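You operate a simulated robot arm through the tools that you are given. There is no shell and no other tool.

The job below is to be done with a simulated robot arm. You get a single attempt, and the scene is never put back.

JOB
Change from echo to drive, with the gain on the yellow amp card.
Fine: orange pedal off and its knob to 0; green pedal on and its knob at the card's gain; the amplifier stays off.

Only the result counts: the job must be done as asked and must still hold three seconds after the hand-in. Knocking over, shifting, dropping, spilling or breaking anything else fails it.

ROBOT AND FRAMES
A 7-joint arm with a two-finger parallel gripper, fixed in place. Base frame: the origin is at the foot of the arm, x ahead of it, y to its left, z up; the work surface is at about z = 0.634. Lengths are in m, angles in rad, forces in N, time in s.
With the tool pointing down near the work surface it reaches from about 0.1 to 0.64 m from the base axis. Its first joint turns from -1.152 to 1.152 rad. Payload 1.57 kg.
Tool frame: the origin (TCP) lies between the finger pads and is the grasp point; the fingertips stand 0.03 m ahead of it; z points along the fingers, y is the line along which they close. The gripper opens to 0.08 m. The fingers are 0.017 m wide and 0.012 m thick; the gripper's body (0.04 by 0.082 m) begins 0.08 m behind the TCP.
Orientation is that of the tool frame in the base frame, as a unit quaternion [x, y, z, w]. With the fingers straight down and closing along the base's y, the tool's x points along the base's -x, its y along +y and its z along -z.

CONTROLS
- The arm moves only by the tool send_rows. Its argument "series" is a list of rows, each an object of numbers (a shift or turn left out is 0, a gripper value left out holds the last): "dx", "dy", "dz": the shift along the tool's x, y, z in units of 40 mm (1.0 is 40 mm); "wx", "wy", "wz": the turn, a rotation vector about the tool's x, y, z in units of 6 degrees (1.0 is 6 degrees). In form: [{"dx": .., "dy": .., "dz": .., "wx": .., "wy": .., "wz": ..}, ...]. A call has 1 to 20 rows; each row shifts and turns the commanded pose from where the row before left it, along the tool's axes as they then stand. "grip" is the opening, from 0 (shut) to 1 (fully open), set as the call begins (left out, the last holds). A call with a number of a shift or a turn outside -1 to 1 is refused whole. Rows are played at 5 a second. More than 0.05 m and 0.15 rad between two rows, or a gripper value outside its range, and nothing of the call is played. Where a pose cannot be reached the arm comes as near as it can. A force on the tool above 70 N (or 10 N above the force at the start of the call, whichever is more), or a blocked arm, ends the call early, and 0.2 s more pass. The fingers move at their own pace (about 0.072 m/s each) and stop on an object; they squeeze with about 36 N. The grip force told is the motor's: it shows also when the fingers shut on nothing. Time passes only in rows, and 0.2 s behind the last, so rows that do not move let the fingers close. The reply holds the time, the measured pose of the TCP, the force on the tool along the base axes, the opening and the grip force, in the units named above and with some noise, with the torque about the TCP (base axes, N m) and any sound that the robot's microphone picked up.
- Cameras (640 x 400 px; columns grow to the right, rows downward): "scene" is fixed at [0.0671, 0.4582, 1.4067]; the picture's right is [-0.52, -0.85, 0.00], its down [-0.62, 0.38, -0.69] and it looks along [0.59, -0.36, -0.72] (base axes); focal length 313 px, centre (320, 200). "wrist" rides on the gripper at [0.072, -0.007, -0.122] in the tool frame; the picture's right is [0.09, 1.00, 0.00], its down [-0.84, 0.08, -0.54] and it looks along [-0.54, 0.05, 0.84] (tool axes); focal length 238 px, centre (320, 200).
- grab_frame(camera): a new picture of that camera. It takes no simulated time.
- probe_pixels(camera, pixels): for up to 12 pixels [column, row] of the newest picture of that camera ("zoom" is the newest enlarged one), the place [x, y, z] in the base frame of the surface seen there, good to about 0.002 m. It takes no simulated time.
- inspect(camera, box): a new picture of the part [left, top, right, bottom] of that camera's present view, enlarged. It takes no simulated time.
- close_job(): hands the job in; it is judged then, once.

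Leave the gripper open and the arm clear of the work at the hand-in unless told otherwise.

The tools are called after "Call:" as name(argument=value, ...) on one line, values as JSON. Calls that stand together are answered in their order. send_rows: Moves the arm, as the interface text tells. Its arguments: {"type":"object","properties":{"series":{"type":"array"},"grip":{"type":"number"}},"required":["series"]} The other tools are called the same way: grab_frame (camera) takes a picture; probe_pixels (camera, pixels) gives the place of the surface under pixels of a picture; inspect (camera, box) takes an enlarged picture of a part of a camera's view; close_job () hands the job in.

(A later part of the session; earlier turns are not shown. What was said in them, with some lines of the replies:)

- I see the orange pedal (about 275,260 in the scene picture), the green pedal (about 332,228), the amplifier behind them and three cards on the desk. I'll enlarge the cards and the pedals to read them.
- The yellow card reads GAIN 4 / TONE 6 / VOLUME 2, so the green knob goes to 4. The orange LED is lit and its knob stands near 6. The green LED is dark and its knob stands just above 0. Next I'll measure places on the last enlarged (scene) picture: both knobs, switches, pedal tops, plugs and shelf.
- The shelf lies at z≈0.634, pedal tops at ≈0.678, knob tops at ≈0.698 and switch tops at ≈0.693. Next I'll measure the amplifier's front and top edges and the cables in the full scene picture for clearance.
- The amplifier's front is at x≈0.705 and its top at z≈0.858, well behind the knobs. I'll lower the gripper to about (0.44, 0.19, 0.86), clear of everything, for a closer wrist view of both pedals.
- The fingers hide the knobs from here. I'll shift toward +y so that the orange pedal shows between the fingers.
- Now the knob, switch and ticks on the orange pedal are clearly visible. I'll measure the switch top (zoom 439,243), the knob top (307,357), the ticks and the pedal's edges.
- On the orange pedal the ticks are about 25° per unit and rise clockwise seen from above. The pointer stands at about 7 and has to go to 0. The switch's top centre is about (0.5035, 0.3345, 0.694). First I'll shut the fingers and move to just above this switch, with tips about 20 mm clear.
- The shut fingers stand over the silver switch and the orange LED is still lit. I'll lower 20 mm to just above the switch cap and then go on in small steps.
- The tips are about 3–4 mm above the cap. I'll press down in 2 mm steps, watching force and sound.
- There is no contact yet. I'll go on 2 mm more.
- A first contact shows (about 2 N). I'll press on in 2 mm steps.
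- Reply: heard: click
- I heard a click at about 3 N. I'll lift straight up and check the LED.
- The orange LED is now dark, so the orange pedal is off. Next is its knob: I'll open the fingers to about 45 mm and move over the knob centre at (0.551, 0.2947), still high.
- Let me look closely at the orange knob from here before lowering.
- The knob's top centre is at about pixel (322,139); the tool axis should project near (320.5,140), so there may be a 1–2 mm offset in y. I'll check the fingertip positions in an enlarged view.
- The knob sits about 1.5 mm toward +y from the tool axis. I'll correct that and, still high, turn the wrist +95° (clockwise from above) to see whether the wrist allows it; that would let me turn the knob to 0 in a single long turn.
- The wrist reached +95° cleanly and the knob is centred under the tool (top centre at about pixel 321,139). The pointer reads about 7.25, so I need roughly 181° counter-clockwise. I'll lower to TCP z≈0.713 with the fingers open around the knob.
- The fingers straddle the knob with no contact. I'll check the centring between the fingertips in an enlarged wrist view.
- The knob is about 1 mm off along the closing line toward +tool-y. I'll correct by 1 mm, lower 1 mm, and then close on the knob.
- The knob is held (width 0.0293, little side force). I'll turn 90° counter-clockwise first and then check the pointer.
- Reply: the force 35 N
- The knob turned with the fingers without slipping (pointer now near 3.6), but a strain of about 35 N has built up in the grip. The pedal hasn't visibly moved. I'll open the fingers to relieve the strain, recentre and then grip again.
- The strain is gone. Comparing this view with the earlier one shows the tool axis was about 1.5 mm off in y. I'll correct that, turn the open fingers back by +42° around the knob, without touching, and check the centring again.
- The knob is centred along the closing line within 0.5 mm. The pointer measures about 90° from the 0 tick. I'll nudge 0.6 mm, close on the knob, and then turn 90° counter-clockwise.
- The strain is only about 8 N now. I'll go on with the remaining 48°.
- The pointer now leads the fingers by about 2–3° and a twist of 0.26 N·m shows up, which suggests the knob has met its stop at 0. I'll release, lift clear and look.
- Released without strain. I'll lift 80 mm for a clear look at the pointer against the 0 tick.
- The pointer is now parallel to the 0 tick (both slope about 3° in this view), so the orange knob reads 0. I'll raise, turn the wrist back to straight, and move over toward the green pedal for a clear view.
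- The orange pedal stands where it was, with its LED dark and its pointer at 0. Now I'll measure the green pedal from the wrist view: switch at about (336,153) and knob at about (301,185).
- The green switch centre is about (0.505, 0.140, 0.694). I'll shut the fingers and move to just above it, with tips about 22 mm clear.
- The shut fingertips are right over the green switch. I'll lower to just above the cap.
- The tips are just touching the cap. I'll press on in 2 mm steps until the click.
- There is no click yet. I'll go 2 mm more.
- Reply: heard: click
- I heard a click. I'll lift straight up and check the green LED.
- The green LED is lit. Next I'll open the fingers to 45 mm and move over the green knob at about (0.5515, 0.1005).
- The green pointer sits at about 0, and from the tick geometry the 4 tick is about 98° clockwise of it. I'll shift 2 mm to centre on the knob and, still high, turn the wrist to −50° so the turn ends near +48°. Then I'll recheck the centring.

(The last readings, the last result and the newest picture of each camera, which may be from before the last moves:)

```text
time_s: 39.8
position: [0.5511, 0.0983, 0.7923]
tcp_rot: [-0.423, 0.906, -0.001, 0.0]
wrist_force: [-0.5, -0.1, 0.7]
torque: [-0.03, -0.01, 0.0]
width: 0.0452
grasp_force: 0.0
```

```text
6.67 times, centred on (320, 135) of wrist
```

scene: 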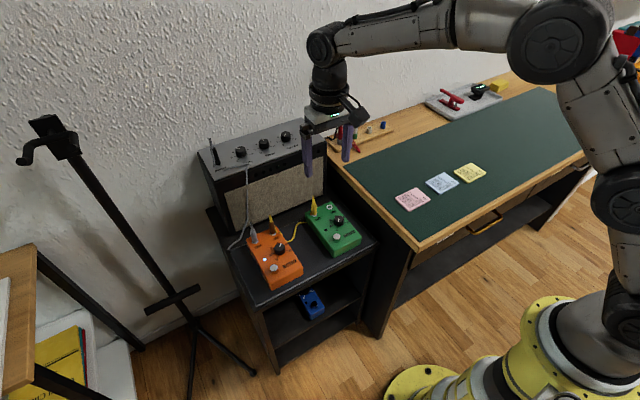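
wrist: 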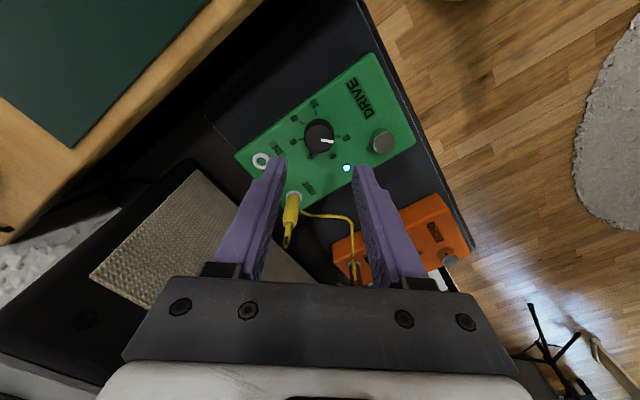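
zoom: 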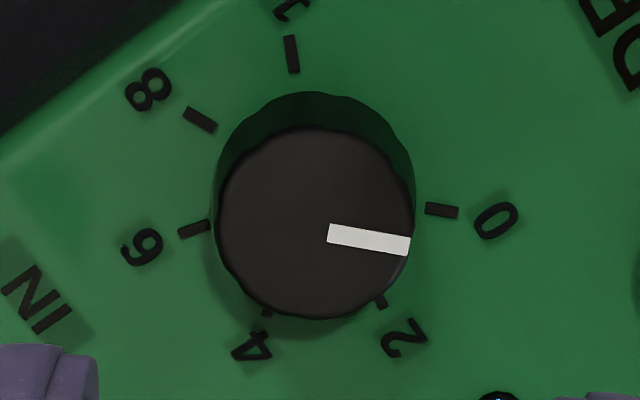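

The knob is well centred along the closing line now (about 0.1 mm, and 0.7 mm along tool x). I'll correct that and lower around the knob.

Call:
send_rows(series=[{"dx": -0.015, "dz": 0.65}, {"dz": 0.65}, {"dz": 0.4}, {"dz": 0.27}, {}])

Call:
inspect(camera="wrist", box=[256, 130, 384, 210])

```text
time_s: 41.0
position: [0.5523, 0.0998, 0.713]
tcp_rot: [-0.423, 0.906, -0.002, 0.001]
wrist_force: [0.2, 0.7, 0.5]
torque: [-0.03, -0.01, -0.03]
width: 0.045
grasp_force: 0.1
```

```text
5.00 times, centred on (320, 170) of wrist
```

zoom: 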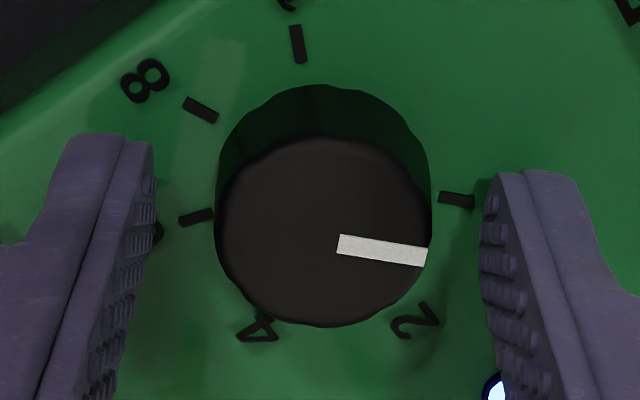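

The knob is about 0.6 mm off along the closing line. I'll nudge and close.

Call:
send_rows(series=[{"dy": 0.015}, {}])

Call:
send_rows(series=[{}, {}, {}], grip=0)

Call:
send_rows(series=[{"wz": 1}, {"wz": 1}, {"wz": 1}, {"wz": 1}, {"wz": 1}, {"wz": 1}, {"wz": 1}, {"wz": 1}, {}])

```text
time_s: 41.6
position: [0.552, 0.1002, 0.7128]
tcp_rot: [-0.423, 0.906, -0.001, 0.001]
wrist_force: [0.6, -0.1, 0.1]
torque: [0.03, -0.05, 0.0]
width: 0.0449
grasp_force: 0.0
```

```text
time_s: 42.4
position: [0.5519, 0.1003, 0.7125]
tcp_rot: [-0.423, 0.906, -0.002, 0.001]
wrist_force: [5.3, -4.1, -3.2]
torque: [-0.01, -0.44, 0.0]
width: 0.0294
grasp_force: 39.2
```

```text
time_s: 44.4
position: [0.5522, 0.1001, 0.7155]
tcp_rot: [-0.017, 1.0, 0.001, 0.004]
wrist_force: [19.2, -5.3, -20.8]
torque: [-0.22, -0.65, -0.06]
width: 0.0294
grasp_force: 39.0
```

The strain has risen to about 29 N, so I'll open the fingers here, at yaw about −2°, let it relax, recentre and look.

Call:
send_rows(series=[{}, {}, {}], grip=0.5)

Call:
inspect(camera="wrist", box=[256, 130, 384, 210])

Call:
inspect(camera="scene", box=[230, 170, 390, 270])

```text
time_s: 45.2
position: [0.5505, 0.0979, 0.7153]
tcp_rot: [-0.018, 1.0, -0.001, 0.001]
wrist_force: [0.0, 0.4, -1.0]
torque: [0.0, 0.0, -0.01]
width: 0.0399
grasp_force: 0.1
```

```text
5.00 times, centred on (320, 170) of wrist
```

zoom: 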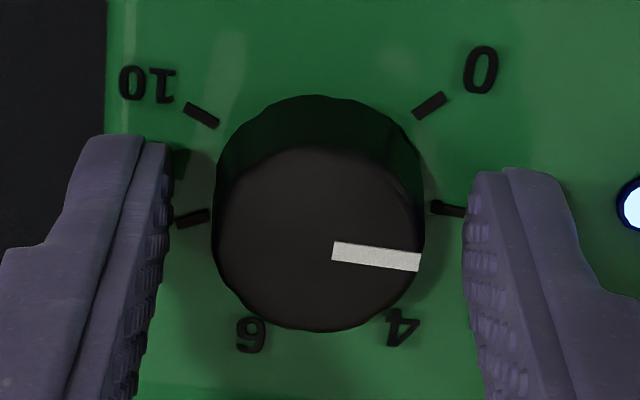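

```text
4.00 times, centred on (310, 220) of scene
```

zoom: 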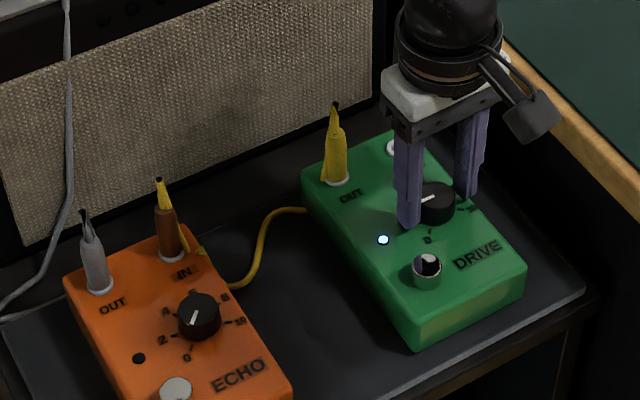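

Relaxed. The pointer is now parallel to the 2 tick, and both pedals are where they were. About 50° is left. I'll shift 0.8 mm along tool x, regrip and turn.

Call:
send_rows(series=[{"dx": -0.02, "dz": 0.03}, {}])

Call:
send_rows(series=[{}, {}, {}], grip=0)

Call:
send_rows(series=[{"wz": 1}, {"wz": 1}, {"wz": 1}, {"wz": 1}, {}])

```text
time_s: 45.8
position: [0.5526, 0.0988, 0.7137]
tcp_rot: [-0.018, 1.0, -0.001, 0.001]
wrist_force: [0.2, -0.2, 0.5]
torque: [0.02, -0.01, -0.03]
width: 0.0403
grasp_force: 0.1
```

```text
time_s: 46.6
position: [0.5519, 0.0988, 0.7135]
tcp_rot: [-0.019, 1.0, -0.001, 0.001]
wrist_force: [0.6, -5.5, -0.8]
torque: [-0.18, 0.05, 0.0]
width: 0.0291
grasp_force: 38.8
```

```text
time_s: 47.8
position: [0.552, 0.0988, 0.7128]
tcp_rot: [0.191, 0.982, -0.001, 0.0]
wrist_force: [-6.8, -4.7, 5.3]
torque: [-0.42, -0.07, -0.01]
width: 0.0294
grasp_force: 38.9
```

The strain is only about 10 N. I'll go on with the remaining 26°.

Call:
send_rows(series=[{"wz": 1}, {"wz": 1}, {"wz": 1}, {"wz": 1}, {"wz": 0.4}, {}])

Call:
send_rows(series=[{}, {}, {}], grip=0.5)

Call:
inspect(camera="wrist", box=[256, 130, 384, 210])

```text
time_s: 49.2
position: [0.5518, 0.0998, 0.7133]
tcp_rot: [0.41, 0.912, 0.001, 0.001]
wrist_force: [-0.1, -13.5, 1.3]
torque: [-0.17, 0.07, 0.02]
width: 0.0294
grasp_force: 39.2
```

```text
time_s: 50.0
position: [0.5512, 0.1014, 0.7137]
tcp_rot: [0.409, 0.912, 0.0, 0.002]
wrist_force: [-0.1, 0.9, 1.1]
torque: [0.02, -0.05, 0.02]
width: 0.0402
grasp_force: 0.0
```

```text
5.00 times, centred on (320, 170) of wrist
```

zoom: 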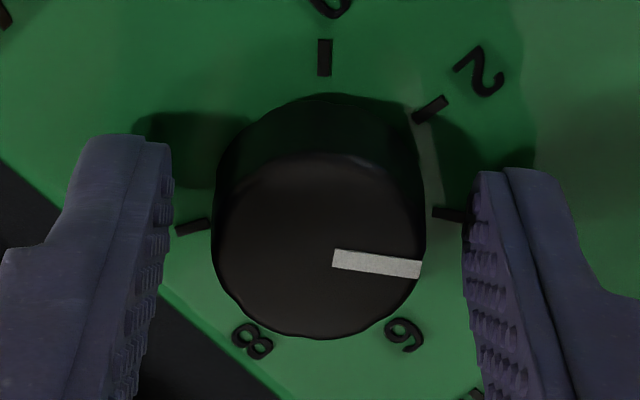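

The pointer looks nearly aligned with the 4 tick at about (450,214). I'll lift 80 mm for an exact look.

Call:
send_rows(series=[{"dz": -0.5}, {"dz": -0.75}, {"dz": -0.75}, {}])

Call:
grab_frame(camera="wrist")

Call:
inspect(camera="wrist", box=[272, 105, 368, 165])

```text
time_s: 51.0
position: [0.5505, 0.0988, 0.7925]
tcp_rot: [0.409, 0.912, -0.001, 0.0]
wrist_force: [-0.5, 0.0, -0.1]
torque: [-0.03, -0.01, 0.01]
width: 0.04
grasp_force: 0.1
```

```text
taken
```

wrist: 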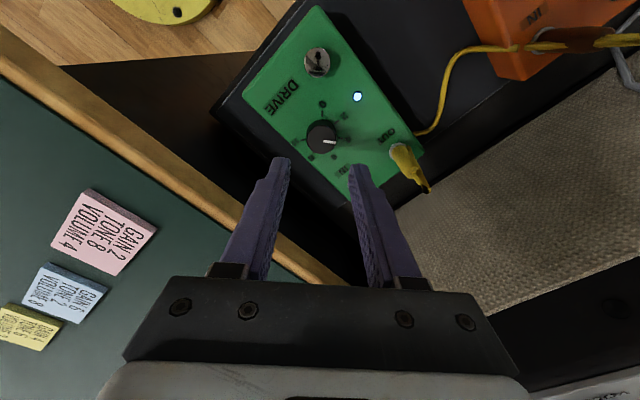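

```text
6.67 times, centred on (320, 135) of wrist
```

zoom: 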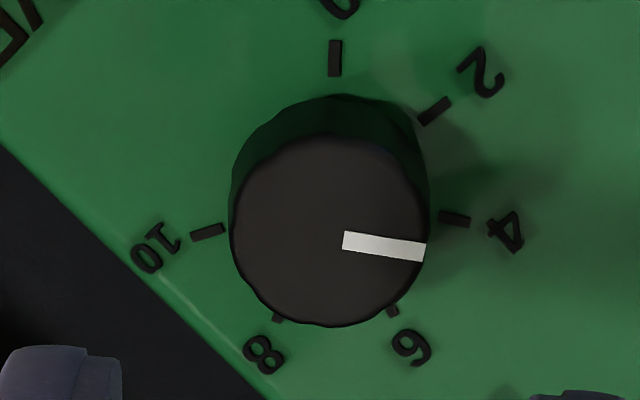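

The pointer lies within about 2° of the 4 tick. I'll enlarge further to judge the remaining offset.

Call:
inspect(camera="wrist", box=[300, 112, 348, 142])

Call:
inspect(camera="wrist", box=[296, 105, 352, 140])

```text
13.33 times, centred on (324, 127) of wrist
```

zoom: 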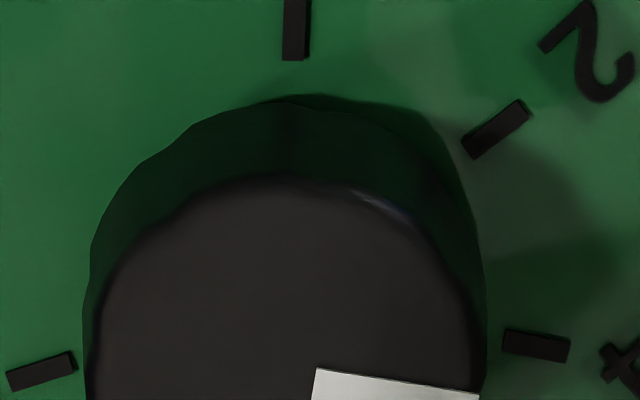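

```text
11.43 times, centred on (324, 122) of wrist
```

zoom: 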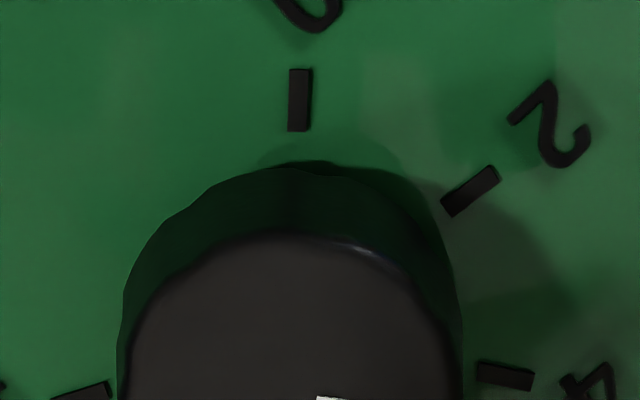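

At this magnification the 4 tick's edges slope about 9° and the pointer's edge slopes 8.8°, so they are parallel and the green knob reads 4. I'll now raise, turn the wrist straight, open the gripper fully and move clear for a last check.

Call:
send_rows(series=[{"dz": -0.6}, {"dz": -0.8}, {"wz": -1, "dz": -0.4}, {"wz": -1, "dz": -0.4}, {"wz": -1, "dz": -0.4}, {"wz": -1, "dz": -0.4}, {"wz": -1, "dz": -0.4}, {"wz": -1, "dz": -0.4}, {"wz": -1, "dz": -0.4}, {"wz": -1, "dz": -0.4}, {"dx": 0.5}, {"dx": 0.5}, {"dx": 0.4}, {}, {}], grip=1)

Call:
grab_frame(camera="scene")

Call:
inspect(camera="scene", box=[230, 190, 390, 290])

Call:
grab_frame(camera="wrist")

```text
time_s: 54.2
position: [0.4947, 0.1013, 0.9773]
tcp_rot: [0.002, 1.0, 0.0, 0.0]
wrist_force: [0.5, 0.0, 0.0]
torque: [0.01, 0.02, 0.02]
width: 0.0801
grasp_force: 0.0
```

```text
taken
```

scene: 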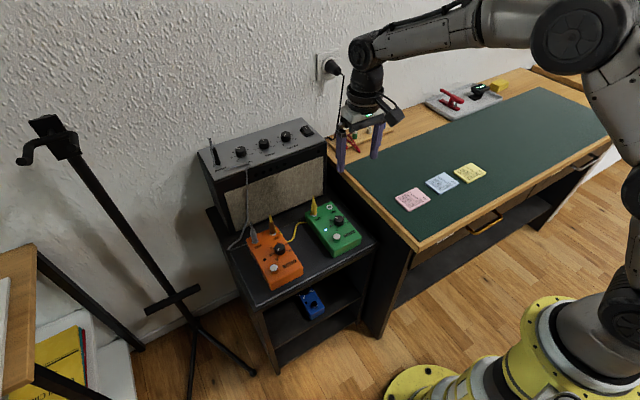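

```text
4.00 times, centred on (310, 240) of scene
```

zoom: 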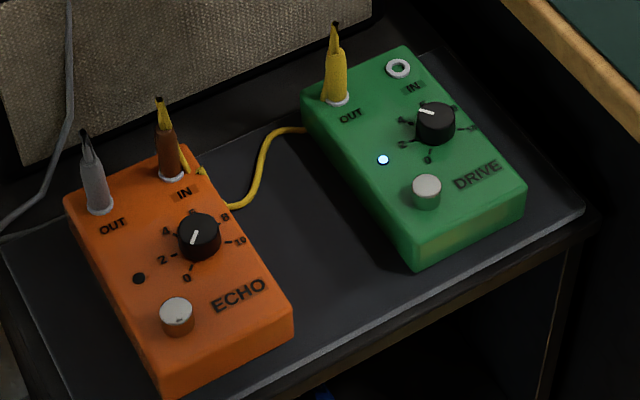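

```text
taken
```

wrist: 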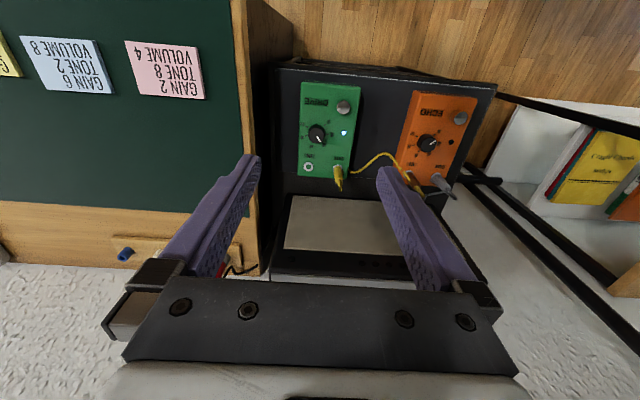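

Everything stands in place. One last enlarged look at both pedals and the amplifier's panel.

Call:
inspect(camera="wrist", box=[290, 75, 490, 200])

Call:
inspect(camera="scene", box=[190, 110, 350, 210])

```text
3.20 times, centred on (390, 138) of wrist
```

zoom: 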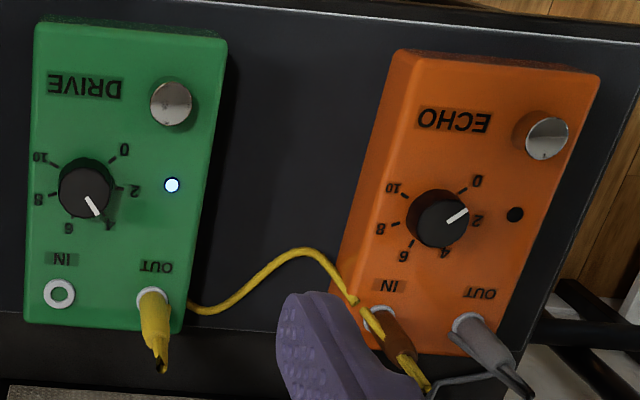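

```text
4.00 times, centred on (270, 160) of scene
```

zoom: 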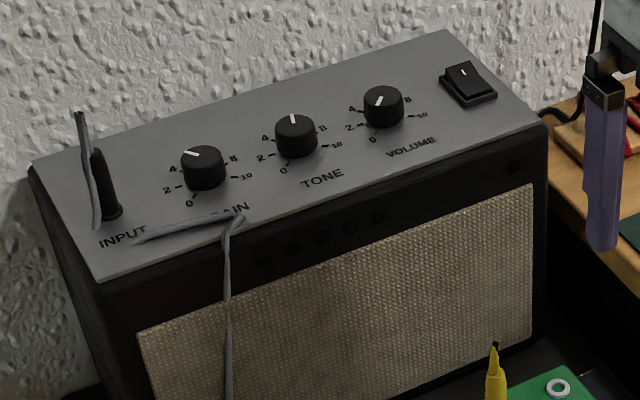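

Orange: LED dark, pointer at 0. Green: LED lit, pointer at 4, which is the yellow card's gain. The amplifier hasn't been touched and its knobs are unchanged, the gripper is open, and the arm is clear. I'm handing the job in.

Call:
close_job()

```text
The job is handed in.
```

The change from echo to drive is done and handed in; I haven't been told how it was judged.

- **Orange (echo):** the pedal is off with its LED dark, and the knob is at 0.
- **Green (drive):** the pedal is on with its LED lit. Its knob is at 4, the gain on the yellow card (GAIN 4).
- **Amplifier:** I didn't touch it, so its switch and knobs are as they were.

In the last pictures the pedals, plugs and cables looked to be where they started. Turning the knobs strained the grip to about 35 N at most. I let go and regripped each time, and neither pedal moved visibly. The gripper is open and the arm is clear of the work.
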